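You operate a simulated robot arm through the tools that you are given. There is no shell and no other tool.

Carry out the task below with a simulated two-armed robot. There is one attempt and no reset: what you move stays moved.

TASK
Swap the elbow in the clamp for the brass one and shut the clamp.
Fine: the old elbow goes in the green tub. Set down upright: what you pick out.

It is judged by the outcome, as a careful person would: the job done as asked, and still so three seconds after it is handed in. It fails if anything else is knocked over, pushed out of place, dropped, spilled or broken.

THE ROBOT
Two 6-joint arms with two-finger parallel grippers on one trunk that stands fixed in place. Base frame: the origin is at the foot of the trunk, x ahead of it, y to its left, z up; the work surface is at about z = 0.79. Lengths are in m, angles in degrees, forces in N, time in s.
The left shoulder is at [-0.077, 0.177, 0.832], the right one opposite. With the tool pointing down near the work surface each hand reaches from about 0.1 to 0.74 m from the base axis, measured 20 degrees to its own side. Payload 1.57 kg a hand.
The tool frame of a hand sits at the grasp point between the pads (the TCP): z along the fingers, y along the line on which they close. The tips reach 0.03 m beyond it. Largest opening 0.08 m; finger width 0.017, thickness 0.012; the body of the gripper, 0.04 by 0.082 m, starts 0.08 m behind the TCP.
Orientation is that of the tool frame in the base frame, as a unit quaternion [x, y, z, w]. With the fingers straight down and closing along the base's y, the tool's x points along the base's -x, its y along +y and its z along -z.

THE INTERFACE
- The arms move only by the tool nudge_tool. It takes "left_commands", "right_commands" or both (then of equal length, played together; a hand with none holds still); each is a list of rows, each a list of 7 numbers: the shift along the tool's x, y, z in cm, then the turn, a rotation vector about the tool's x, y, z in degrees, then the opening, from 0 (shut) to 1 (fully open). In form: [[dx, dy, dz, rx, ry, rz, hand], ...]. A call has 1 to 20 rows; each row is the pose to reach, as a shift and turn from the pose commanded when the call began, along the tool's axes at that moment. Rows are played at 5 a second. More than 0.05 m and 8.6 degrees between two rows, or a gripper value outside its range, and nothing of the call is played. Where a pose cannot be reached the arm comes as near as it can. A force on the tool above 90 N (or 10 N above the force at the start of the call, whichever is more), or a blocked arm, ends the call early, and 0.2 s more pass. The fingers move at their own pace (about 0.072 m/s each) and stop on an object; they squeeze with about 32 N. The grip force told is the motor's: it shows also when the fingers shut on nothing. Time passes only in rows, and 0.2 s behind the last, so rows that repeat a pose let the fingers close. It gives the time, the measured TCP pose, the force on the tool (base axes), the opening and the grip force at its end, in the units of the frame above (readings bear some noise), with the torque about the TCP (base axes, N m) and any sound that the robot's microphone picked up.
- Cameras (640 x 400 px; columns grow to the right, rows downward): "scene" is now at [0.0257, 0.005, 1.5581]; the picture's right is [0.00, -1.00, 0.00], its down [-0.78, -0.00, -0.63] and it looks along [0.63, 0.00, -0.78] (base axes); focal length 319 px, centre (320, 200). "left" rides on the left gripper at [0.072, 0.007, -0.122] in its tool frame; the picture's right is [-0.09, 1.00, 0.00], its down [-0.84, -0.08, -0.54] and it looks along [-0.54, -0.05, 0.84] (tool axes); focal length 238 px, centre (320, 200). "right" rides on the right gripper at [0.072, -0.007, -0.122] in its tool frame; the picture's right is [0.09, 1.00, 0.00], its down [-0.84, 0.08, -0.54] and it looks along [-0.54, 0.05, 0.84] (tool axes); focal length 238 px, centre (320, 200).
- capture(camera): a new picture of that camera. No time passes.
- slide_trunk(by): slides the trunk up (or, below 0, down) by that many m; the arms and the scene camera ride with it, the base frame stays. It gives what a move gives, with no picture.
- turn_head(pan, tilt): turns the head with the scene camera to pan (to the left, within 143 degrees either way) and tilt (down, from -29 to 69), counted from straight ahead of the robot. It gives what a move gives.
- probe_pixels(camera, pixels): for up to 12 pixels [column, row] of the newest picture of that camera ("zoom" is the newest enlarged one), the place [x, y, z] in the base frame of the surface seen there, good to about 0.003 m, but the place of the scene camera against the robot may be out by one fixed shift of up to 0.018 m in any direction. No time passes.
- zoom(camera, box): a new picture of the part [left, top, right, bottom] of that camera's present view, enlarged. No time passes.
- sign_off(): hands the job in; it is judged then, once.

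Unless the task says otherwise, let go and move clear before handing in.

The tools are called after "Request:" as a command line: name --argument value ..., lists and objects as JSON in quotes. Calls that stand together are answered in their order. nudge_tool: Moves the arms, as the interface text tells. Its arguments: {"type":"object","properties":{"left_commands":{"type":"array","items":{"type":"array","items":{"type":"number"}}},"right_commands":{"type":"array","items":{"type":"array","items":{"type":"number"}}}},"required":[]} The other tools are called the same way: slide_trunk (by) slides the trunk up or down; turn_head (pan, tilt) turns the head that bears the scene camera; capture (camera) takes a picture; probe_pixels (camera, pixels) gives the place of the surface under pixels of a picture; zoom (camera, box) takes an enlarged picture of a part of a camera's view; sign_off () hands the job in.

At the start:

```text
clock: 0.0
left_position: [0.453, 0.1796, 1.1474]
left_tool_rot: [0.0, 1.0, 0.0, 0.0]
left_ft_force: [-0.1, -0.1, 0.2]
left_ft_torque: [0.0, -0.03, -0.04]
left_width: 0.0802
left_finger_force: 0.0
right_position: [0.4468, -0.2516, 1.1086]
right_tool_rot: [0.0, 1.0, 0.0, 0.0]
right_ft_force: [-0.1, -0.8, -0.9]
right_ft_torque: [-0.01, 0.01, 0.0]
right_width: 0.08
right_finger_force: 0.1
trunk travel left (down, up): [-0.275, 0.053]
head pan, tilt: [0.2, 51.3]
```

scene: 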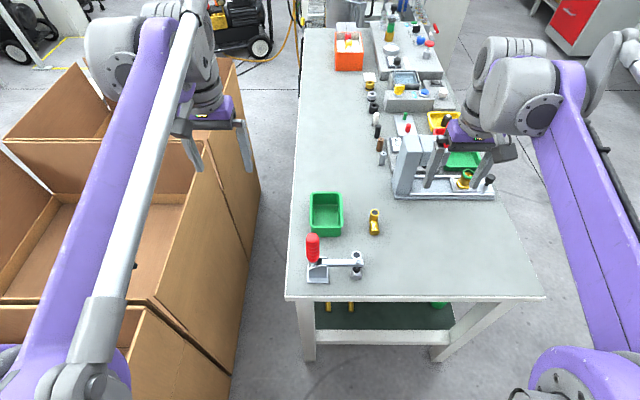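
right: 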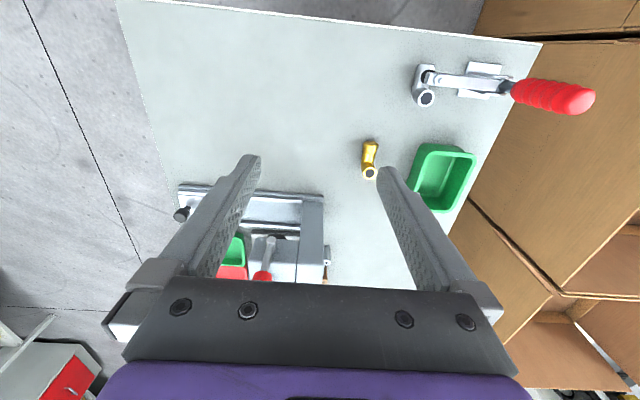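
left: 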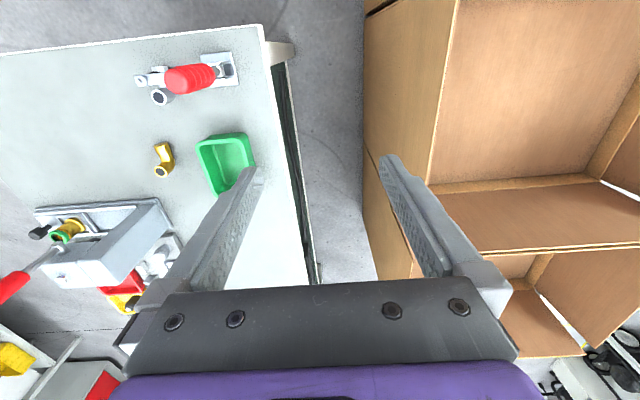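

The scene shows a red-handled toggle clamp near (315,262) with a grey part at (355,265), a brass elbow at (375,222) and a green tub at (326,214); there is also a vise-like fixture at (440,180). I'll zoom in on these before moving.

Request:
zoom --camera "scene" --box '[285, 180, 405, 300]'

Request:
zoom --camera "scene" --box '[350, 90, 510, 210]'

Request:
zoom --camera "left" --box '[110, 30, 270, 200]'

Request:
zoom --camera "right" --box '[340, 40, 600, 220]'

```text
3.33 times, centred on (345, 240) of scene
```

zoom: 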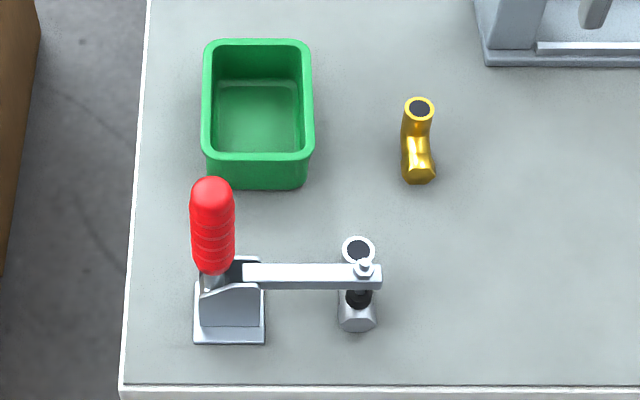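

```text
3.33 times, centred on (430, 150) of scene
```

zoom: 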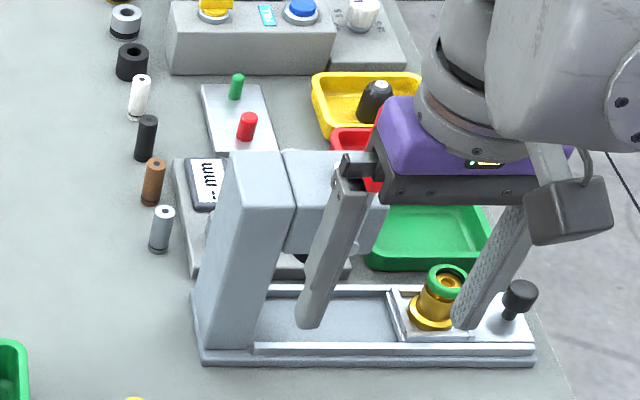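

```text
2.35 times, centred on (190, 115) of left
```

zoom: 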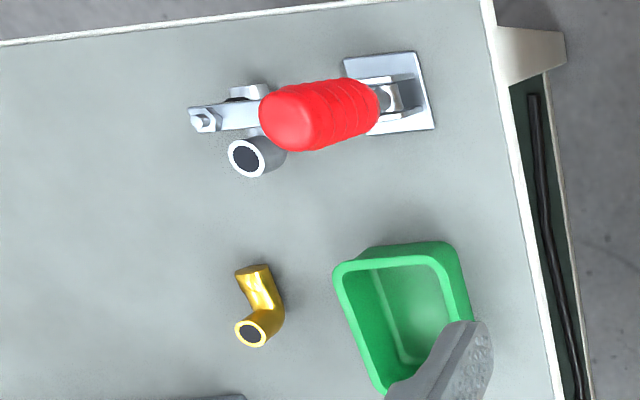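

```text
2.22 times, centred on (470, 130) of right
```

zoom: 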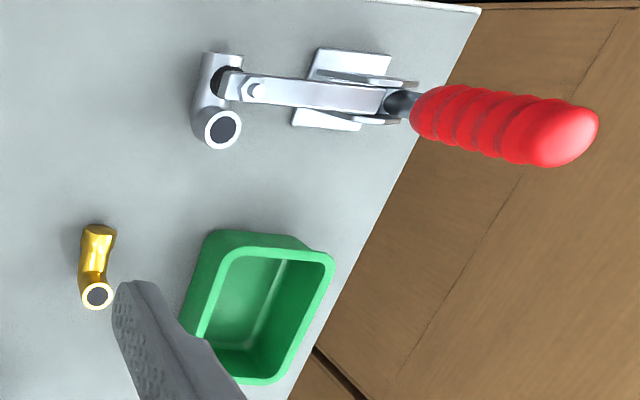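

The zooms show a vertical-handle toggle clamp (closed), its bar pressing a grey elbow that has its open leg upright on the far side, and the brass elbow standing free in the same posture. I'll probe these from several cameras to get positions.

Request:
capture --camera "left"

Request:
probe_pixels --camera "left" --pixels '[[160, 97], [172, 97], [150, 80], [140, 79], [166, 72], [185, 80], [213, 75], [207, 60], [232, 85], [162, 171], [166, 150], [190, 125]]'

Request:
capture --camera "right"

Request:
probe_pixels --camera "right" --pixels '[[370, 173], [370, 150], [426, 98], [425, 78], [443, 77], [470, 83], [500, 88], [525, 90], [585, 97], [475, 95], [490, 68], [430, 180]]'

Request:
probe_pixels --camera "scene" --pixels '[[374, 212], [375, 228], [352, 255], [352, 277], [353, 260], [335, 262], [312, 240], [318, 281], [310, 196], [342, 196], [312, 232], [340, 232]]'

```text
taken
```

left: 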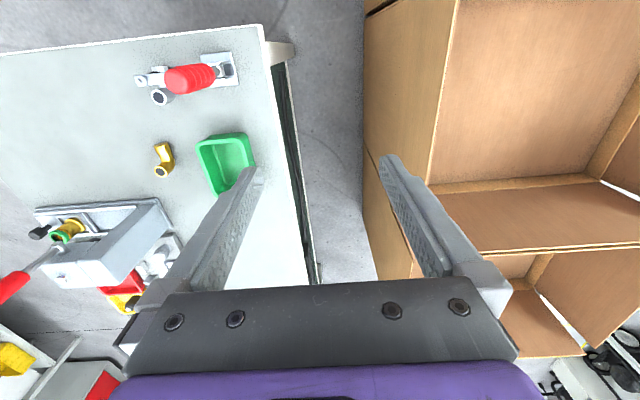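

```text
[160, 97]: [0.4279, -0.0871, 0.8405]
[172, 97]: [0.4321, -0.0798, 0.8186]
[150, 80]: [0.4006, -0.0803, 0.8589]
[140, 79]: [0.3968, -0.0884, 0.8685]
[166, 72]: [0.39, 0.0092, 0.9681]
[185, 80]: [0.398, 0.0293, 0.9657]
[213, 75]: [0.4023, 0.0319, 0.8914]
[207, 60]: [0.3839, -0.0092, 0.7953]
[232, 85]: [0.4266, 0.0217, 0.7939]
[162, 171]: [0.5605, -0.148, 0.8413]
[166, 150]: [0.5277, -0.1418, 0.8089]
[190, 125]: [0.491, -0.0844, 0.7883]
```

```text
taken
```

right: 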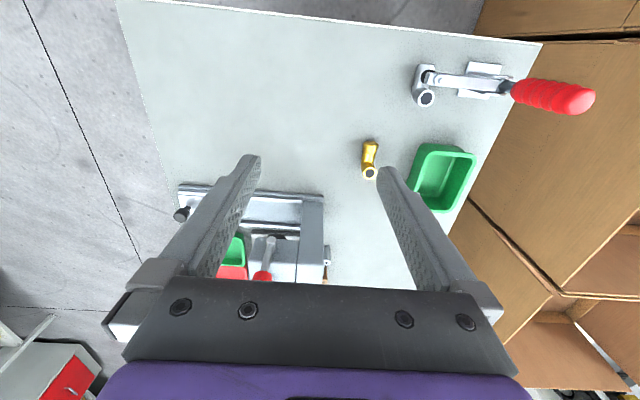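

```text
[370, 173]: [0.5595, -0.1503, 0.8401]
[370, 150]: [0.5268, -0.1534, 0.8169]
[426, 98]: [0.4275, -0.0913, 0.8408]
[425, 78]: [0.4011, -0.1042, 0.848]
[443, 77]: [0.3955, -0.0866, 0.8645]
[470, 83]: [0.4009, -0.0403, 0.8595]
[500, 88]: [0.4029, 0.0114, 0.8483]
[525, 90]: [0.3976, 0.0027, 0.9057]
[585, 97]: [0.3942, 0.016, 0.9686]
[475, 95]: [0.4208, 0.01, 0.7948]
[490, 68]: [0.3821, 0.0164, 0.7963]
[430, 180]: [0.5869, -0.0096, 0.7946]
```

```text
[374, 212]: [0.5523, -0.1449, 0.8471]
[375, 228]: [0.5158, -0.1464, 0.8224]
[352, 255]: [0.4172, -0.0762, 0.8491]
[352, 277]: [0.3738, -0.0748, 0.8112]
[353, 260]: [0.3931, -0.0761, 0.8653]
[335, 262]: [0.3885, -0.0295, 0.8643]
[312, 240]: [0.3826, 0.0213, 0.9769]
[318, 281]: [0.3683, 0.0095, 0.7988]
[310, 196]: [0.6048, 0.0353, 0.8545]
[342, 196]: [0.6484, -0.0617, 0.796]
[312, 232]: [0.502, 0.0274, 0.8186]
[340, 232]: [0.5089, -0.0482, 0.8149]
```

The wrist cameras agree: upright mouth of the grey elbow at about (0.428,-0.089,0.84), brass one at (0.560,-0.149,0.84), clamp bar at z≈0.86 along y, handle top near (0.39,0.02,0.97). I'll bring the left hand back over the near edge to look closely at the clamp, and the right hand nearer to the elbows.

Request:
nudge_tool --left_commands '[[3, -2, 0.8, 0, 0, 0, 1], [6, -4, 1.6, 0, 0, 0, 1], [9, -6, 2.4, 0, 0, 0, 1], [12, -8, 3.2, 0, 0, 0, 1], [15, -10, 4, 0, 0, 0, 1], [18, -12, 4.8, 0, 0, 0, 1], [18, -12, 4.8, 0, 0, 0, 1]]'

Request:
capture --camera "left"

Request:
zoom --camera "left" --box '[160, 20, 480, 220]'

```text
clock: 1.6
left_position: [0.273, 0.0578, 1.1013]
left_tool_rot: [-0.001, 1.0, 0.0, 0.0]
left_ft_force: [-0.1, 1.5, -0.3]
left_ft_torque: [0.01, 0.02, 0.0]
left_width: 0.0802
left_finger_force: 0.0
right_position: [0.4485, -0.2515, 1.1078]
right_tool_rot: [-0.001, 1.0, 0.0, 0.0]
right_ft_force: [0.1, 0.9, 0.0]
right_ft_torque: [0.01, 0.04, -0.03]
right_width: 0.08
right_finger_force: 0.0
trunk travel left (down, up): [-0.275, 0.053]
head pan, tilt: [0.2, 51.3]
```

```text
taken
```

left: 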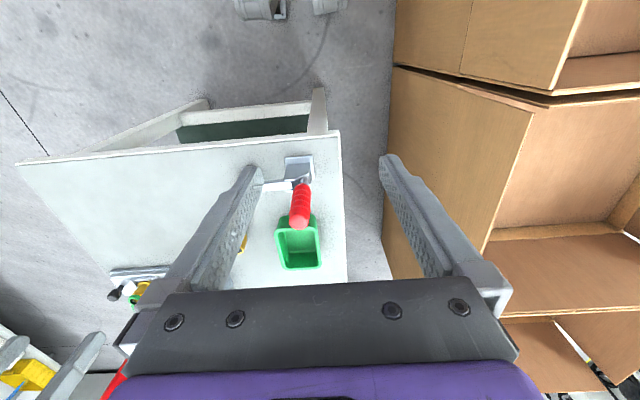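

```text
2.00 times, centred on (320, 120) of left
```

zoom: 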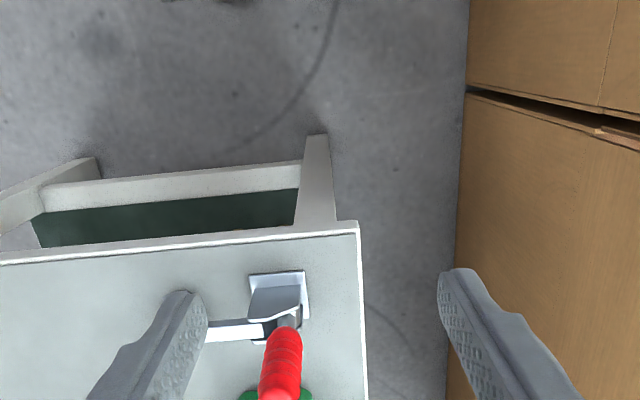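

The left view is (upside-down) with the clamp base at (298,168) and handle at (300,205); the left finger hides the bar and elbow. I'll shift the left hand right and lower, staying clear of the handle, for a closer look.

Request:
nudge_tool --left_commands '[[0, -3, 2.3, 0, 0, 0, 1], [0, -6, 4.6, 0, 0, 0, 1], [0, -8.8, 7, 0, 0, 0, 1], [0, -8.8, 7, 0, 0, 0, 1]]'

Request:
capture --camera "left"

Request:
zoom --camera "left" --box '[230, 80, 430, 205]'

Request:
zoom --camera "right" --box '[390, 40, 550, 140]'

```text
clock: 2.6
left_position: [0.2709, -0.0289, 1.0295]
left_tool_rot: [0.0, 1.0, 0.0, 0.001]
left_ft_force: [0.0, -0.1, 0.0]
left_ft_torque: [0.0, 0.03, 0.02]
left_width: 0.0803
left_finger_force: 0.0
right_position: [0.4473, -0.2513, 1.1078]
right_tool_rot: [0.0, 1.0, -0.001, 0.0]
right_ft_force: [0.5, 0.1, 0.3]
right_ft_torque: [-0.01, 0.01, -0.03]
right_width: 0.0801
right_finger_force: 0.0
trunk travel left (down, up): [-0.275, 0.053]
head pan, tilt: [0.2, 51.3]
```

```text
taken
```

left: 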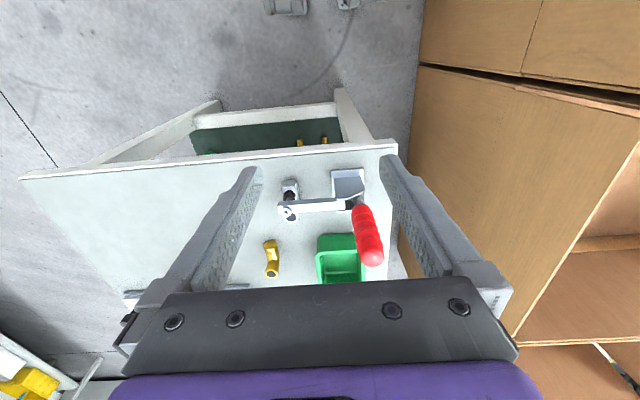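

```text
3.20 times, centred on (330, 142) of left
```

zoom: 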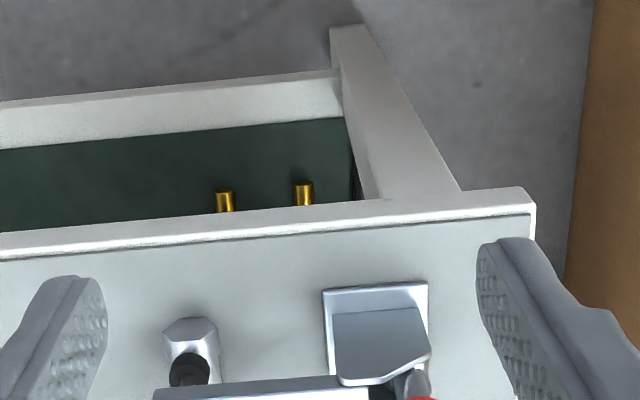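

```text
4.00 times, centred on (470, 90) of right
```

zoom: 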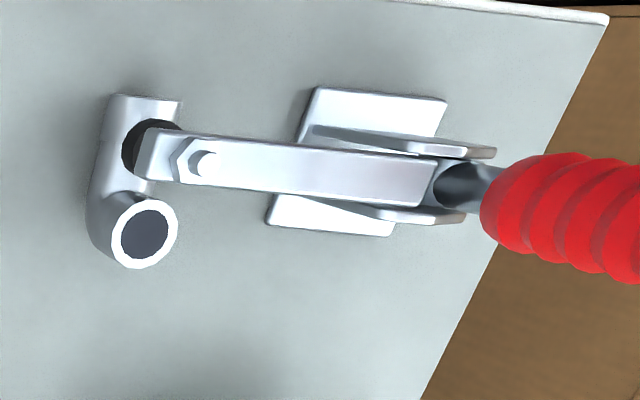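

The close views show the rubber foot pressing the grey elbow's horizontal leg (foot at zoom (190,368)), with no nest around it; the handle stands vertical at (368,235) in the left view. I'll probe more of the clamp, handle, table edge and box heights before planning the handle's arc.

Request:
probe_pixels --camera "left" --pixels '[[290, 184], [289, 196], [287, 212], [320, 206], [347, 205], [357, 205], [360, 215], [372, 258], [347, 183], [335, 172], [362, 172], [396, 145]]'

Request:
probe_pixels --camera "left" --pixels '[[364, 207], [358, 230], [378, 230], [360, 255], [382, 255], [366, 262], [425, 60], [408, 140], [500, 150], [630, 140], [410, 250], [450, 90]]'

Request:
probe_pixels --camera "scene" --pixels '[[250, 195], [207, 145], [235, 210], [180, 290], [232, 160], [288, 297], [295, 200], [150, 300], [100, 70], [30, 45], [260, 190], [225, 330]]'

```text
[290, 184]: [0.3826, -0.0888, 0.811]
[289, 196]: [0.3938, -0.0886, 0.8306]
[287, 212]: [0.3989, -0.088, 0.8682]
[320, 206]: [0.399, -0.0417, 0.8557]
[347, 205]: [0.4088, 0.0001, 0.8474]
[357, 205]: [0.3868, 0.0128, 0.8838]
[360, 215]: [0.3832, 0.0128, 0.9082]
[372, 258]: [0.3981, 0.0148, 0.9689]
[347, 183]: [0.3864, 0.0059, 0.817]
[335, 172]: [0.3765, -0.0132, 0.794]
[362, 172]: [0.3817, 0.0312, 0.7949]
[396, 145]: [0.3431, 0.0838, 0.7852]
```

```text
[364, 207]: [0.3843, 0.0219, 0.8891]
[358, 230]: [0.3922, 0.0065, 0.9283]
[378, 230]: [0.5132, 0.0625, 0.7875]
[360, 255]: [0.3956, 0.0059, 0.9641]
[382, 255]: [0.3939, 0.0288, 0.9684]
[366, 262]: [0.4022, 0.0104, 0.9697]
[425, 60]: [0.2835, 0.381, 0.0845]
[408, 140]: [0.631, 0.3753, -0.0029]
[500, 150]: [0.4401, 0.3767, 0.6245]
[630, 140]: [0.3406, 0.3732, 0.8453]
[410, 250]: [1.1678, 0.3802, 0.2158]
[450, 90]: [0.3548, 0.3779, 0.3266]
```

```text
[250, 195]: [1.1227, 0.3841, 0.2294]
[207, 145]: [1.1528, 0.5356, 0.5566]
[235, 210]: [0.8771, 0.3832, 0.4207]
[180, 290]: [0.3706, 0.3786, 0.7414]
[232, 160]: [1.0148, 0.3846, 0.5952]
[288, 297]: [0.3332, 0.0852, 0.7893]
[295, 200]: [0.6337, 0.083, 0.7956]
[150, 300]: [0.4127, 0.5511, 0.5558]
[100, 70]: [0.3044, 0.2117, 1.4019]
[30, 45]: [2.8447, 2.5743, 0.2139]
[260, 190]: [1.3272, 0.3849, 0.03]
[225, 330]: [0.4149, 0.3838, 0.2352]
```

Probes give: bar top z≈0.86 at x≈0.40, handle centre about (0.392,0.017) with top 0.97, table's left edge y≈0.084, and box wall plane at y≈0.378, so the handle has room to swing to +y. I'll move the left hand out to the left while rolling its grip to close along x, and bring the right camera in over the elbows.

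Request:
nudge_tool --left_commands '[[-0.3, 2, -1, 0, 0, -8, 1], [-0.6, 4, -2, 0, 0, -16, 1], [-1, 6, -3, 0, 0, -24, 1], [-1.5, 8, -4, 0, 0, -32, 1], [-2, 10, -5, 0, 0, -40, 1], [-2.5, 12, -6, 0, 0, -48, 1], [-3, 14, -6, 0, 0, -56, 1], [-3.5, 15.5, -6, 0, 0, -64, 1], [-4, 17, -6, 0, 0, -72, 1], [-4.5, 17, -6, 0, 0, -80, 1], [-5, 17, -6, 0, 0, -88, 1], [-5, 17, -6, 0, 0, -90, 1]]' --right_commands '[[0, 0, 0, 0, 0, 0, 1], [0, 0, 0, 0, 0, 0, 1], [0, 0, 0, 0, 0, 0, 1], [1, 1.4, 0.9, 0, 0, 0, 1], [2, 2.8, 1.8, 0, 0, 0, 1], [3, 4.2, 2.7, 0, 0, 0, 1], [4, 5.6, 3.6, 0, 0, 0, 1], [5, 7, 4.5, 0, 0, 0, 1], [6, 8.4, 5.4, 0, 0, 0, 1], [7, 9.8, 6.3, 0, 0, 0, 1], [8.7, 12.1, 7.8, 0, 0, 0, 1], [8.7, 12.1, 7.8, 0, 0, 0, 1]]'

Request:
capture --camera "right"

Request:
capture --camera "left"

Request:
capture --camera "scene"

```text
clock: 5.2
left_position: [0.323, 0.1416, 1.0894]
left_tool_rot: [0.708, -0.706, 0.001, 0.0]
left_ft_force: [-0.3, 0.3, -0.2]
left_ft_torque: [0.03, -0.03, 0.0]
left_width: 0.0799
left_finger_force: 0.2
right_position: [0.3626, -0.1305, 1.0309]
right_tool_rot: [0.001, 1.0, 0.0, -0.001]
right_ft_force: [-1.0, 0.3, 1.5]
right_ft_torque: [-0.02, -0.03, -0.01]
right_width: 0.0799
right_finger_force: 0.0
trunk travel left (down, up): [-0.275, 0.053]
head pan, tilt: [0.2, 51.3]
```

```text
taken
```

right: 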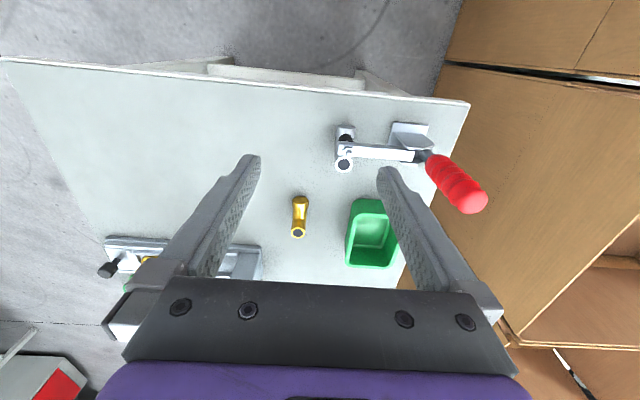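

```text
taken
```

left: 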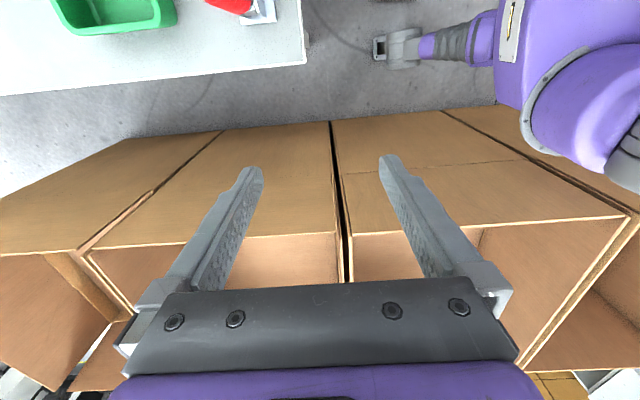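

```text
taken
```

scene: 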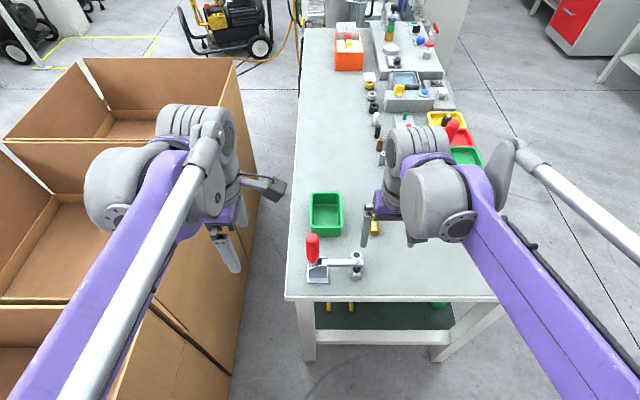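

Both hands moved as commanded; the right camera now shows the grey elbow mouth at (344,165), bar to (432,156), brass mouth at (298,233). I'll zoom and probe for geometry.

Request:
zoom --camera "right" --box '[310, 110, 450, 190]'

Request:
probe_pixels --camera "zoom" --pixels '[[155, 250], [110, 250], [200, 250], [157, 217], [157, 285], [165, 85], [118, 120], [205, 95], [165, 130], [300, 190], [460, 205], [420, 60]]'

Request:
zoom --camera "right" --box '[270, 180, 400, 280]'

Request:
probe_pixels --camera "zoom" --pixels '[[138, 263], [110, 263], [167, 263], [138, 240], [145, 85], [148, 140], [125, 100], [175, 100], [400, 110], [590, 140], [400, 420], [510, 300]]'

```text
4.57 times, centred on (380, 150) of right
```

zoom: 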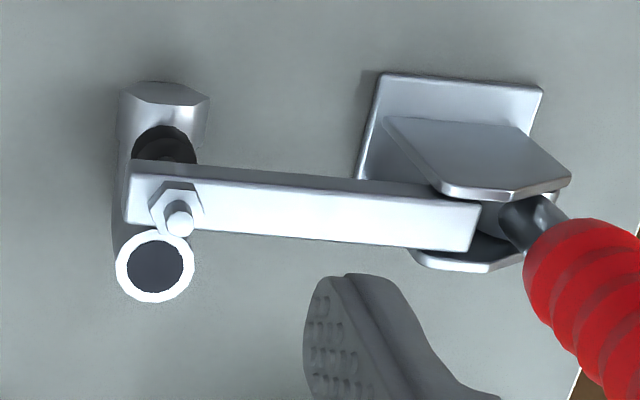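

```text
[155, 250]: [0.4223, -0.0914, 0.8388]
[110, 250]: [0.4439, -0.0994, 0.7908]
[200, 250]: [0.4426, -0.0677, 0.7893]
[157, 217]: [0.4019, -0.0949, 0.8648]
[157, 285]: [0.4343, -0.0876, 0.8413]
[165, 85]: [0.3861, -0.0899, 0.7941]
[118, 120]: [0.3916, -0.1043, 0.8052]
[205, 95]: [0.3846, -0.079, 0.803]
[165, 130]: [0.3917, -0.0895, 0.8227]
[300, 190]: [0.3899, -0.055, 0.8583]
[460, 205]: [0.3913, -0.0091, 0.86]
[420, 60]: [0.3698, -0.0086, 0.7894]
```

```text
4.00 times, centred on (335, 230) of right
```

zoom: 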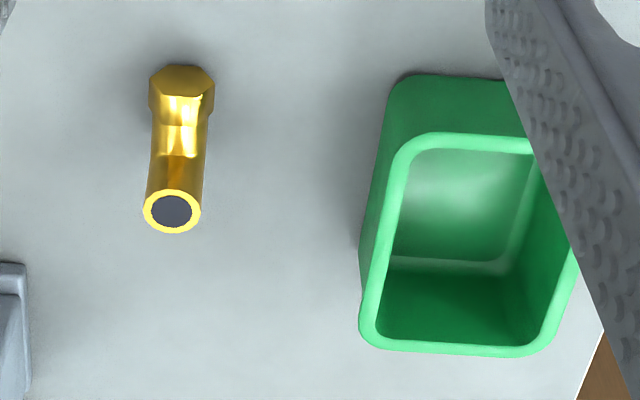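

```text
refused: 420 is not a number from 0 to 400
```

The grey elbow mouth centre is about (0.428,-0.090,0.841), OD ≈25 mm, with its horizontal leg ending at x≈0.384. Now the same for the brass elbow and tub.

Request:
probe_pixels --camera "zoom" --pixels '[[171, 228], [147, 210], [197, 210], [171, 193], [182, 68], [182, 90], [155, 100], [210, 100], [180, 140], [400, 150], [366, 320], [460, 350]]'

Request:
probe_pixels --camera "zoom" --pixels '[[545, 340], [470, 140], [460, 200], [460, 250], [400, 240], [500, 240], [460, 310], [385, 330], [530, 330], [410, 80], [480, 78], [370, 240]]'

```text
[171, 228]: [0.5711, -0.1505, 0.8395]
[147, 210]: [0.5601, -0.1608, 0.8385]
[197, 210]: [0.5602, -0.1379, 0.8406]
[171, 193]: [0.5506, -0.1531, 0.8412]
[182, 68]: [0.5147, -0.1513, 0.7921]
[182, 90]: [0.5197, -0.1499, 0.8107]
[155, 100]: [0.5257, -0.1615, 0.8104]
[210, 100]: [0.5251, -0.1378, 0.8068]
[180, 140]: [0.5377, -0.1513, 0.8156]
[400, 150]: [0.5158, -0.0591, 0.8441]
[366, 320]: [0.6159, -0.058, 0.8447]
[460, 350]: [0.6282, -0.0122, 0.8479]
```

```text
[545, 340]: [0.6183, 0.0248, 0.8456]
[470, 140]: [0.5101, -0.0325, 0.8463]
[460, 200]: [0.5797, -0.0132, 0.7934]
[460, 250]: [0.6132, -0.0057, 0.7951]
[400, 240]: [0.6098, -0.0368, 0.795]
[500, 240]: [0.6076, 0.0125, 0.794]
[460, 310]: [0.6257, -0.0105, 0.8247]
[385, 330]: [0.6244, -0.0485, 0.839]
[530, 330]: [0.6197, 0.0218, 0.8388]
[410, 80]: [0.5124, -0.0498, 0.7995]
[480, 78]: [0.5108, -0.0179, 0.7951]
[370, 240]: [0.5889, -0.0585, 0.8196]
```

Brass elbow: mouth (0.561,-0.150,0.840), leg end at x≈0.516, same aligned posture; tub interior roughly x 0.52–0.62, y -0.05–0.025, floor 0.794, rim 0.846. I'll back the right hand off and bring the left hand above the handle.

Request:
nudge_tool --left_commands '[[0, 0, 0, 0, 0, 0, 1], [0, 0, 0, 0, 0, 0, 1], [3, -1.8, 0, 0, 0, 0, 1], [6, -3.6, 0, 0, 0, 0, 1], [9, -5.4, 0, 0, 0, 0, 1], [12.46, -7.4, 2, 0, 0, 0, 1], [12.46, -7.4, 3.9, 0, 0, 0, 1], [12.46, -7.4, 3.9, 0, 0, 0, 1]]' --right_commands '[[0, -3, -1, 0, 0, 0, 1], [0, -6, -2, 0, 0, 0, 1], [0, -9, -3, 0, 0, 0, 1], [0, -12, -3, 0, 0, 0, 1], [0, -14, -3, 0, 0, 0, 1], [0, -14, -3, 0, 0, 0, 1], [0, -14, -3, 0, 0, 0, 1], [0, -14, -3, 0, 0, 0, 1]]'

Request:
capture --camera "left"

Request:
capture --camera "scene"

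```text
clock: 7.0
left_position: [0.3974, 0.0161, 1.0524]
left_tool_rot: [-0.707, 0.707, 0.0, 0.0]
left_ft_force: [-0.6, 0.3, 0.1]
left_ft_torque: [0.0, 0.02, -0.04]
left_width: 0.08
left_finger_force: 0.1
right_position: [0.3591, -0.2727, 1.0596]
right_tool_rot: [0.0, 1.0, 0.0, 0.0]
right_ft_force: [0.1, -0.5, 0.4]
right_ft_torque: [0.0, 0.02, 0.0]
right_width: 0.0801
right_finger_force: 0.1
trunk travel left (down, up): [-0.275, 0.053]
head pan, tilt: [0.2, 51.3]
```

```text
taken
```

left: 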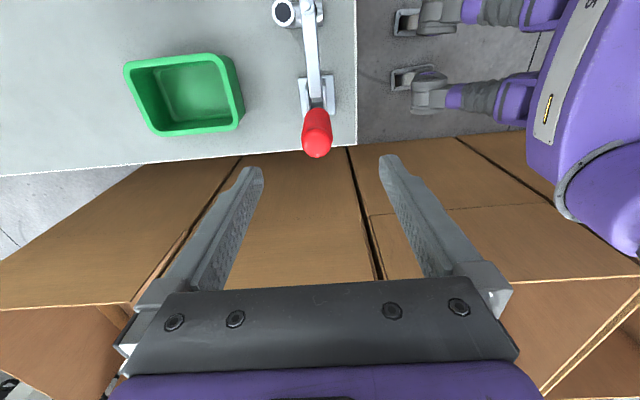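

```text
taken
```

scene: 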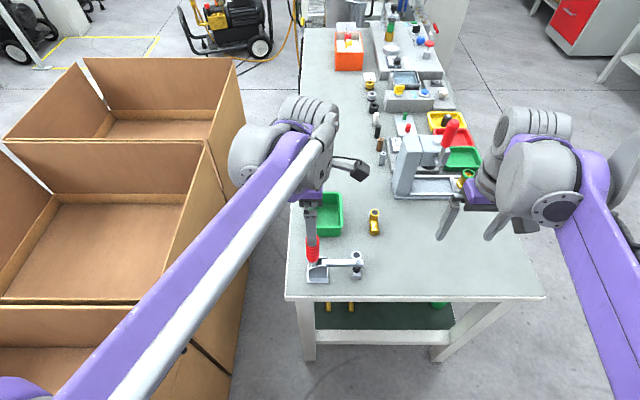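

The handle top is at (316,140) in the left view, nearly centred between the fingers. I'll probe it for exact centre before descending.

Request:
zoom --camera "left" --box '[260, 0, 360, 165]'

Request:
probe_pixels --camera "left" --pixels '[[316, 150], [304, 140], [329, 140], [316, 112], [305, 120], [327, 120], [316, 130], [312, 60], [284, 13], [310, 12], [303, 100], [330, 95]]'

```text
2.42 times, centred on (310, 82) of left
```

zoom: 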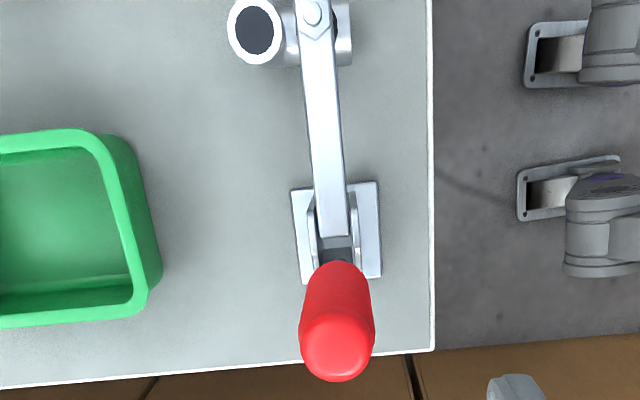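

```text
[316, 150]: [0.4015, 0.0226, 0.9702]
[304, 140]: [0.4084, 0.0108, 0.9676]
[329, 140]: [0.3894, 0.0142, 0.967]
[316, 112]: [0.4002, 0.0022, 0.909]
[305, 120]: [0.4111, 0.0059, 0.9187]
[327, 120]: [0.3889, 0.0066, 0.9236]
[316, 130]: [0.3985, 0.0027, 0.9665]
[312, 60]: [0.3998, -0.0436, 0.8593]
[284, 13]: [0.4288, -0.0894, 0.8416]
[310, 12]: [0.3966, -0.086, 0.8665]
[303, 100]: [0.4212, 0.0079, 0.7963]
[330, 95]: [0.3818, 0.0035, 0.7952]
```

Handle centre is about (0.400,0.015), top z 0.970. I'll descend so the pads straddle it at z≈0.945, then close on it.

Request:
nudge_tool --left_commands '[[0.1, -0.26, 3, 0, 0, 0, 1], [0.1, -0.26, 6, 0, 0, 0, 1], [0.1, -0.26, 9, 0, 0, 0, 1], [0.1, -0.26, 10.7, 0, 0, 0, 1], [0.1, -0.26, 10.7, 0, 0, 0, 0.6], [0.1, -0.26, 10.7, 0, 0, 0, 0.3], [0.1, -0.26, 10.7, 0, 0, 0, 0], [0.1, -0.26, 10.7, 0, 0, 0, 0]]'

Request:
capture --camera "scene"

Request:
capture --camera "left"

```text
clock: 8.8
left_position: [0.3993, 0.0166, 0.9439]
left_tool_rot: [-0.707, 0.707, -0.001, 0.0]
left_ft_force: [5.3, -0.3, -1.7]
left_ft_torque: [0.03, -0.14, 0.03]
left_width: 0.0295
left_finger_force: 39.4
right_position: [0.3618, -0.2722, 1.0583]
right_tool_rot: [0.0, 1.0, 0.0, 0.0]
right_ft_force: [0.3, -0.2, -0.1]
right_ft_torque: [0.02, 0.02, -0.02]
right_width: 0.0799
right_finger_force: 0.0
trunk travel left (down, up): [-0.275, 0.053]
head pan, tilt: [0.2, 51.3]
```

```text
taken
```

scene: 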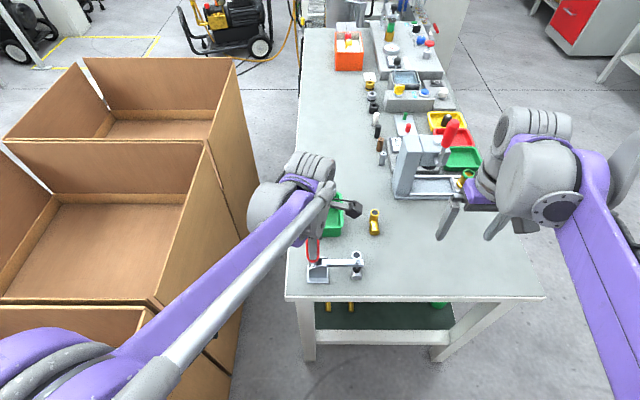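

```text
taken
```

left: 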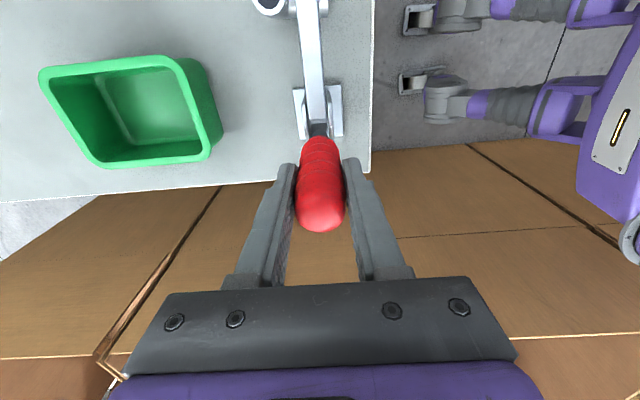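

The fingers closed on the handle (width 0.0295, 39 N). I'll begin the opening arc with a small pull toward +y while tilting the hand with the handle, watching forces.

Request:
nudge_tool --left_commands '[[-0.4, 0, 0, 0, 2, 0, 0], [-0.75, 0, 0.05, 0, 4, 0, 0], [-1.1, 0, 0.1, 0, 6, 0, 0], [-1.44, 0, 0.17, 0, 8, 0, 0], [-1.44, 0, 0.17, 0, 8, 0, 0]]'

Request:
capture --camera "left"

Request:
zoom --camera "scene" --box '[285, 180, 405, 300]'

```text
clock: 10.0
left_position: [0.4, 0.0321, 0.9439]
left_tool_rot: [-0.705, 0.706, -0.05, -0.049]
left_ft_force: [23.4, 10.1, 35.7]
left_ft_torque: [0.72, 0.04, 0.04]
left_width: 0.0297
left_finger_force: 39.4
right_position: [0.3609, -0.2706, 1.0593]
right_tool_rot: [0.0, 1.0, 0.001, 0.0]
right_ft_force: [0.1, -1.0, -0.9]
right_ft_torque: [0.04, -0.02, -0.01]
right_width: 0.08
right_finger_force: 0.0
trunk travel left (down, up): [-0.275, 0.053]
head pan, tilt: [0.2, 51.3]
```

```text
taken
```

left: 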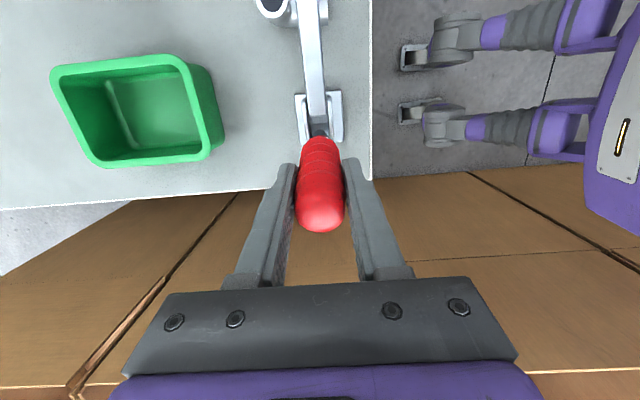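

```text
3.33 times, centred on (345, 240) of scene
```

zoom: 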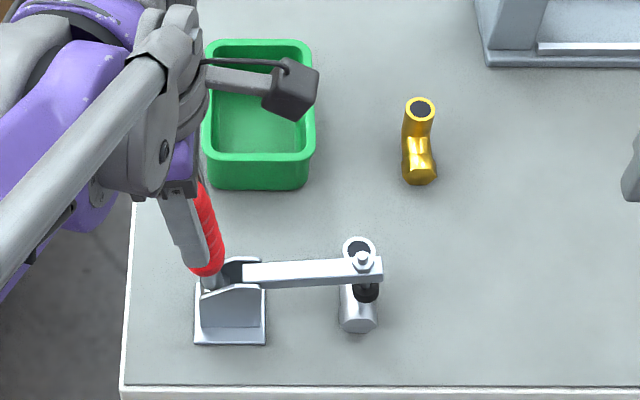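

The bar tip has lifted in step with the handle (zoom bar end moved from row 275 to 265), so they turn together; the upward 36 N says the pivot is near y≈0.024, z≈0.833 (radius ≈0.111). I'll continue the arc with that corrected centre to about 40°.

Request:
nudge_tool --left_commands '[[-0.83, 0, -0.21, 0, 4, 0, 0], [-1.61, 0, -0.19, 0, 8, 0, 0], [-2.38, 0, -0.1, 0, 12, 0, 0], [-3.14, 0, 0.03, 0, 16, 0, 0], [-3.89, 0, 0.22, 0, 20, 0, 0], [-4.63, 0, 0.46, 0, 24, 0, 0], [-5.35, 0, 0.75, 0, 28, 0, 0], [-6.04, 0, 1.09, 0, 32, 0, 0], [-6.04, 0, 1.09, 0, 32, 0, 0]]'

Request:
capture --camera "left"

Request:
zoom --camera "scene" --box '[265, 180, 405, 300]'

Request:
zoom --camera "right" --box '[300, 0, 640, 210]'

```text
clock: 12.0
left_position: [0.3995, 0.0869, 0.9226]
left_tool_rot: [-0.664, 0.665, -0.241, -0.243]
left_ft_force: [1.9, -28.4, -40.4]
left_ft_torque: [0.14, -0.27, 0.15]
left_width: 0.0297
left_finger_force: 39.6
right_position: [0.3625, -0.2732, 1.0579]
right_tool_rot: [0.0, 1.0, 0.0, -0.001]
right_ft_force: [-0.1, -0.2, 0.2]
right_ft_torque: [0.01, -0.01, 0.01]
right_width: 0.0802
right_finger_force: 0.1
trunk travel left (down, up): [-0.275, 0.053]
head pan, tilt: [0.2, 51.3]
```

```text
taken
```

left: 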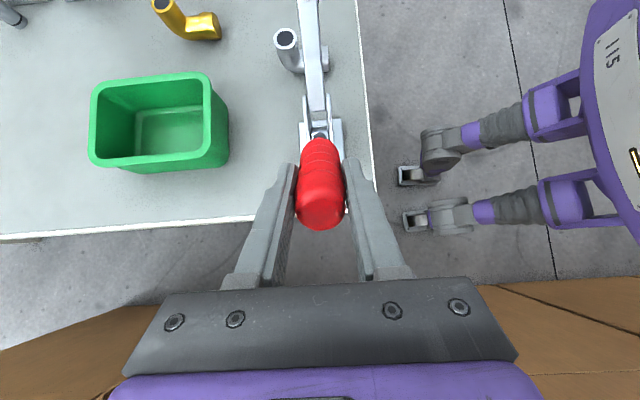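

```text
3.33 times, centred on (335, 240) of scene
```

zoom: 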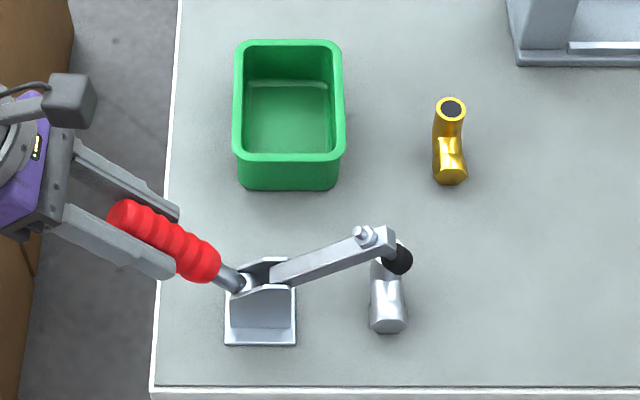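

```text
1.88 times, centred on (470, 105) of right
```

zoom: 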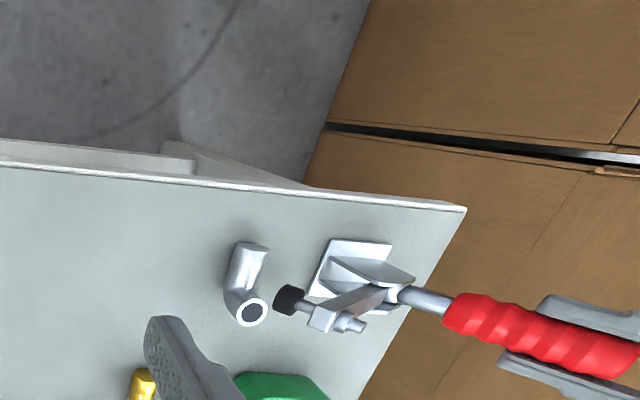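

The clamp is opening cleanly: in the zoom the bar is up about 40° and the foot is clear of the grey elbow, which hasn't moved. A circle fit to the measured points gives centre (0.024,0.843), radius 0.101; I'll continue on that arc.

Request:
nudge_tool --left_commands '[[-0.86, 0, 0.175, 0, 4, 0, 0], [-1.4, 0, 0.23, 0, 5.5, 0, 0], [-1.92, 0, 0.295, 0, 7, 0, 0], [-2.45, 0, 0.41, 0, 8.5, 0, 0], [-2.96, 0, 0.535, 0, 10, 0, 0], [-3.95, 0, 0.885, 0, 12, 0, 0], [-4.92, 0, 1.33, 0, 14, 0, 0], [-4.92, 0, 1.33, 0, 14, 0, 0]]'

Request:
capture --camera "left"

Request:
zoom --camera "scene" --box '[245, 180, 405, 300]'

Request:
zoom --camera "right" --box '[300, 0, 640, 210]'

```text
clock: 13.8
left_position: [0.3987, 0.1198, 0.8793]
left_tool_rot: [0.631, -0.63, 0.321, 0.32]
left_ft_force: [15.9, -1.4, 8.9]
left_ft_torque: [-1.04, -0.05, 0.11]
left_width: 0.0296
left_finger_force: 39.1
right_position: [0.3611, -0.2716, 1.0585]
right_tool_rot: [0.0, 1.0, 0.0, 0.0]
right_ft_force: [0.1, -0.1, -0.6]
right_ft_torque: [0.01, 0.0, 0.03]
right_width: 0.0802
right_finger_force: 0.1
trunk travel left (down, up): [-0.275, 0.053]
head pan, tilt: [0.2, 51.3]
```

```text
taken
```

left: 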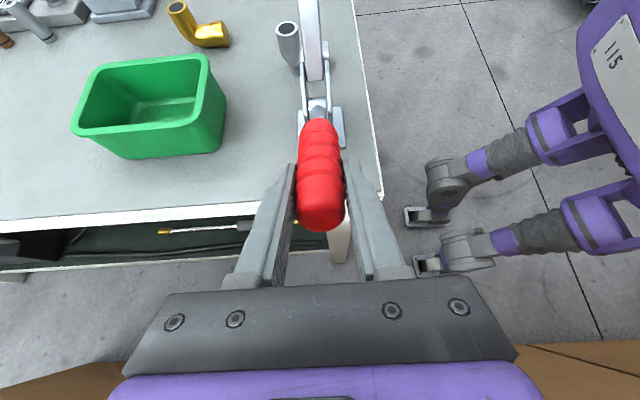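

```text
3.33 times, centred on (325, 240) of scene
```

zoom: 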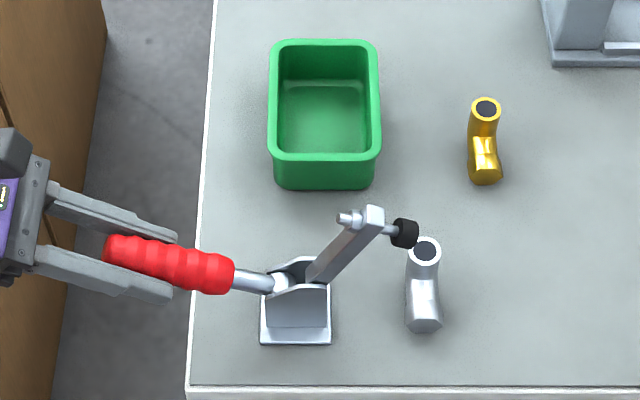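

```text
1.88 times, centred on (470, 105) of right
```

zoom: 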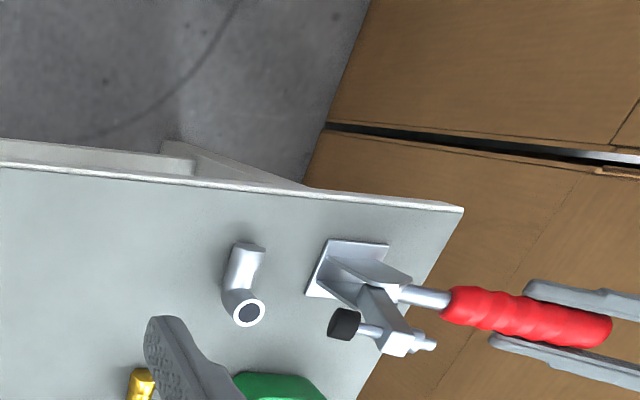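

The bar is now up about 70° with the foot (zoom (404,233)) clear above the grey elbow. I'll ease the handle a bit further to give the right hand more room, watching for the end stop.

Request:
nudge_tool --left_commands '[[-0.5, 0, 0.14, 0, 1, 0, 0], [-1.015, 0, 0.305, 0, 2, 0, 0], [-1.5, 0, 0.5, 0, 3, 0, 0], [-2.0, 0, 0.72, 0, 4, 0, 0], [-2.0, 0, 0.72, 0, 4, 0, 0]]'

Request:
zoom --camera "scene" --box '[245, 180, 405, 300]'

```text
clock: 15.0
left_position: [0.4011, 0.1253, 0.8615]
left_tool_rot: [-0.618, 0.618, -0.344, -0.343]
left_ft_force: [17.9, 19.3, 41.7]
left_ft_torque: [0.38, -0.11, -0.08]
left_width: 0.0297
left_finger_force: 39.1
right_position: [0.3604, -0.2693, 1.0596]
right_tool_rot: [0.0, 1.0, -0.001, 0.001]
right_ft_force: [-0.2, -0.3, -0.2]
right_ft_torque: [0.03, -0.02, -0.02]
right_width: 0.0797
right_finger_force: 0.0
trunk travel left (down, up): [-0.275, 0.053]
head pan, tilt: [0.2, 51.3]
```

```text
3.33 times, centred on (325, 240) of scene
```

zoom: 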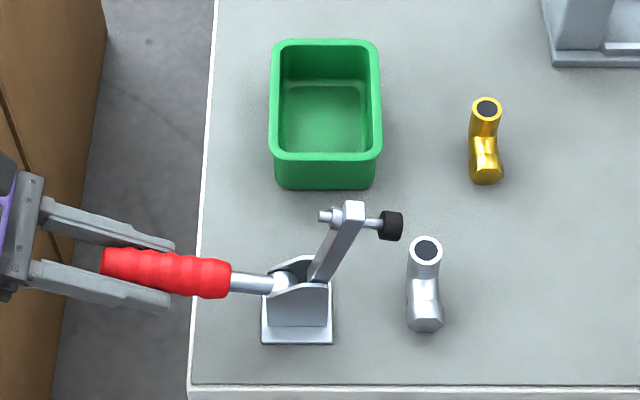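

The upward 42 N opposing further motion suggests the end stop at about 82° open; that is plenty of room. I'll ease back slightly and keep holding the handle, while the right hand moves above the grey elbow.

Request:
nudge_tool --left_commands '[[0.3, 0, -0.14, 0, 0, 0, 0], [0.3, 0, -0.14, 0, 0, 0, 0], [0.3, 0, -0.14, 0, 0, 0, 0], [0.3, 0, -0.14, 0, 0, 0, 0], [0.3, 0, -0.14, 0, 0, 0, 0], [0.3, 0, -0.14, 0, 0, 0, 0], [0.3, 0, -0.14, 0, 0, 0, 0]]' --right_commands '[[-1, 3, 0, 0, 0, 0, 0.7], [-2.2, 6, 0, 0, 0, 0, 0.7], [-3.4, 9, 0, 0, 0, 0, 0.7], [-4.6, 12, 0, 0, 0, 0, 0.7], [-5.8, 15, 0, 0, 0, 0, 0.7], [-6.8, 17.9, 3, 0, 0, 0, 0.7], [-6.8, 17.9, 3, 0, 0, 0, 0.7]]'

Request:
capture --camera "right"

Request:
capture --camera "scene"

```text
clock: 16.6
left_position: [0.4002, 0.1253, 0.8632]
left_tool_rot: [-0.618, 0.618, -0.342, -0.344]
left_ft_force: [5.9, 24.0, -6.5]
left_ft_torque: [1.21, 0.08, 0.18]
left_width: 0.0297
left_finger_force: 39.1
right_position: [0.4292, -0.0911, 1.0287]
right_tool_rot: [0.001, 1.0, 0.0, 0.0]
right_ft_force: [-0.1, 0.6, -0.4]
right_ft_torque: [0.01, -0.04, 0.0]
right_width: 0.0562
right_finger_force: 0.0
trunk travel left (down, up): [-0.275, 0.053]
head pan, tilt: [0.2, 51.3]
```

```text
taken
```

right: 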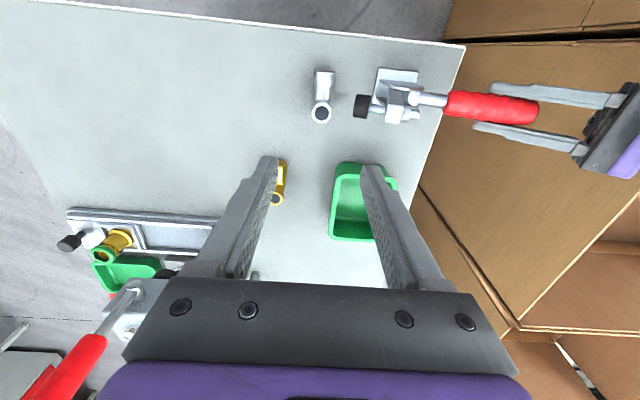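

```text
taken
```

scene: 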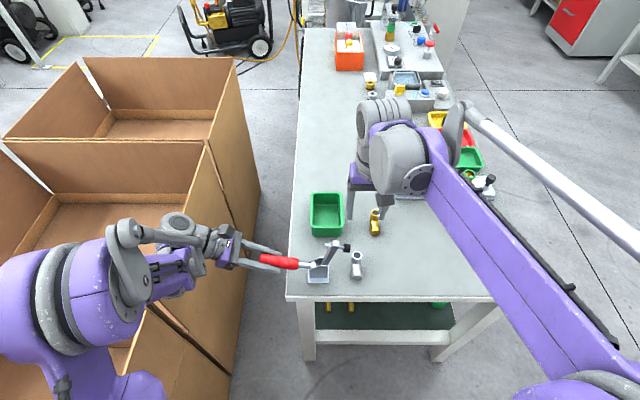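

The right hand is above the grey elbow (mouth at (321,114), well centred between fingers), and the foot of the open clamp at (361,106) is off to the side. I'll probe the mouth exactly.

Request:
zoom --camera "right" --box '[280, 50, 440, 150]'

Request:
probe_pixels --camera "zoom" --pixels '[[164, 226], [164, 287], [125, 256], [203, 256], [145, 232], [183, 280], [175, 82], [142, 100], [212, 100], [175, 120], [170, 180], [325, 220]]'

```text
4.00 times, centred on (360, 100) of right
```

zoom: 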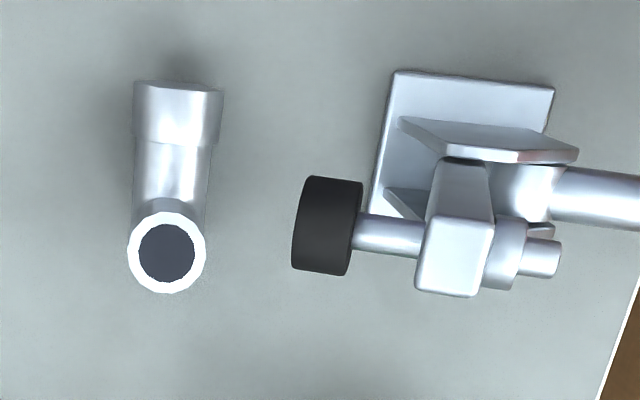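

```text
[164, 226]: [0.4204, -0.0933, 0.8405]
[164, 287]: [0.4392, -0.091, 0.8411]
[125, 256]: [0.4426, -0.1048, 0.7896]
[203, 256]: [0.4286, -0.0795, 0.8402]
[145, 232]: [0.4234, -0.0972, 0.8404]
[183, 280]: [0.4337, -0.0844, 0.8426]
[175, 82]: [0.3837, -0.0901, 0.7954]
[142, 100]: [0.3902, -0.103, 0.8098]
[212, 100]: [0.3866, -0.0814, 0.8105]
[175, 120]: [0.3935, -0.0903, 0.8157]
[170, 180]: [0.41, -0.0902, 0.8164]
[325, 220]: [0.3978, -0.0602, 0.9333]
```

Grey mouth centre refined to (0.429,-0.091). The clamp foot sits near (0.398,-0.06,0.933), which could be close to my gripper body, so I'll probe its extent before descending.

Request:
probe_pixels --camera "zoom" --pixels '[[298, 225], [300, 260], [340, 270], [358, 230], [325, 185], [325, 268], [390, 235], [450, 250], [450, 200], [540, 255], [460, 285], [600, 200]]'

Request:
probe_pixels --camera "scene" --pixels '[[346, 246], [349, 249], [340, 244], [333, 243], [328, 250], [323, 262], [318, 264], [300, 263], [290, 262], [270, 258], [358, 254], [357, 272]]'

Request:
zoom --camera "scene" --box '[255, 220, 385, 300]'

```text
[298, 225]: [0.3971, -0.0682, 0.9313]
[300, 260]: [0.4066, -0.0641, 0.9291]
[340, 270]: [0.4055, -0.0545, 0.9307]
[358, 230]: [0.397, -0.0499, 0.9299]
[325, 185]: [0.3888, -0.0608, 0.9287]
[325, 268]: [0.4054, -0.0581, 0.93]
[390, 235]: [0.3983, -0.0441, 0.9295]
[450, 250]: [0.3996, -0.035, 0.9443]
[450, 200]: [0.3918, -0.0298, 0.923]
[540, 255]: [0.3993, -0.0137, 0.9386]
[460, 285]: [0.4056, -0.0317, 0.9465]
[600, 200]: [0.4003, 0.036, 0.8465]
```

```text
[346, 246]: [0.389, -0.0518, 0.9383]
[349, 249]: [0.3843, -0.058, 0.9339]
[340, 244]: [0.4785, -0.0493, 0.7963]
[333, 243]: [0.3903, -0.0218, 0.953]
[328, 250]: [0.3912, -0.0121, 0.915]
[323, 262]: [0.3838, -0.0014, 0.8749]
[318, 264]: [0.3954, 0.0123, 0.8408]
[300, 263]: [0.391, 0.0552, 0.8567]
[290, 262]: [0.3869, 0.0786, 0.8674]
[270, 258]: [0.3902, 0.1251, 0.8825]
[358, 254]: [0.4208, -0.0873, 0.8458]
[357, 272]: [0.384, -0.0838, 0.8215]
```

```text
4.92 times, centred on (320, 260) of scene
```

zoom: 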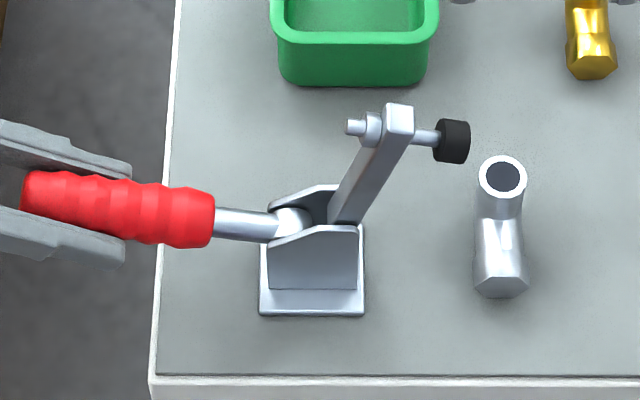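

The foot spans x 0.388–0.408, y -0.068–-0.05, z≈0.92–0.93, which would nearly touch an upright gripper body. I'll tilt the right hand 8° so its body leans to +x, offset 3–4 mm in +x, and descend onto the grey elbow's upright leg with fingers closing along y.

Request:
nudge_tool --right_commands '[[-0.35, 0, 0, 0, 4, 0, 0.6], [-0.35, 0, 3, 0, 8, 0, 0.6], [-0.35, 0, 6, 0, 8, 0, 0.6], [-0.35, 0, 9, 0, 8, 0, 0.6], [-0.35, 0, 12, 0, 8, 0, 0.6], [-0.35, 0, 14, 0, 8, 0, 0.6], [-0.35, 0, 14, 0, 8, 0, 0.6]]'

Request:
capture --camera "right"

Request:
zoom --camera "scene" --box '[270, 180, 430, 300]'

```text
clock: 18.2
left_position: [0.3995, 0.1246, 0.8639]
left_tool_rot: [-0.618, 0.618, -0.343, -0.344]
left_ft_force: [2.2, 21.9, -4.6]
left_ft_torque: [0.95, 0.08, 0.05]
left_width: 0.0296
left_finger_force: 39.3
right_position: [0.4317, -0.0893, 0.8888]
right_tool_rot: [0.001, 0.998, -0.001, -0.07]
right_ft_force: [-0.7, -0.1, 0.2]
right_ft_torque: [0.02, -0.01, 0.0]
right_width: 0.0482
right_finger_force: 0.2
trunk travel left (down, up): [-0.275, 0.053]
head pan, tilt: [0.2, 51.3]
```

```text
taken
```

right: 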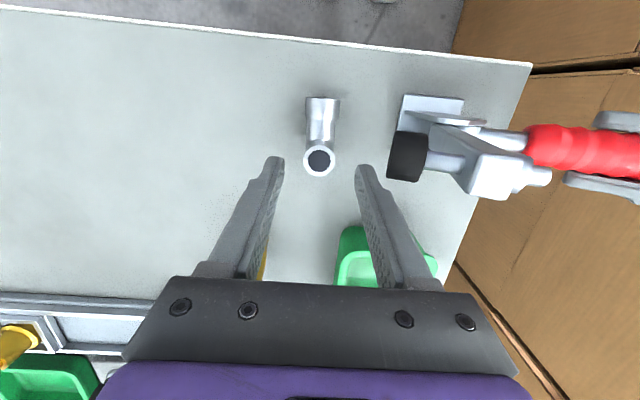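

```text
3.33 times, centred on (350, 240) of scene
```

zoom: 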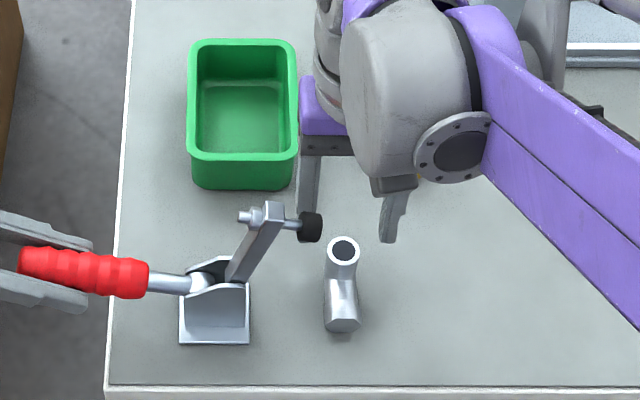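

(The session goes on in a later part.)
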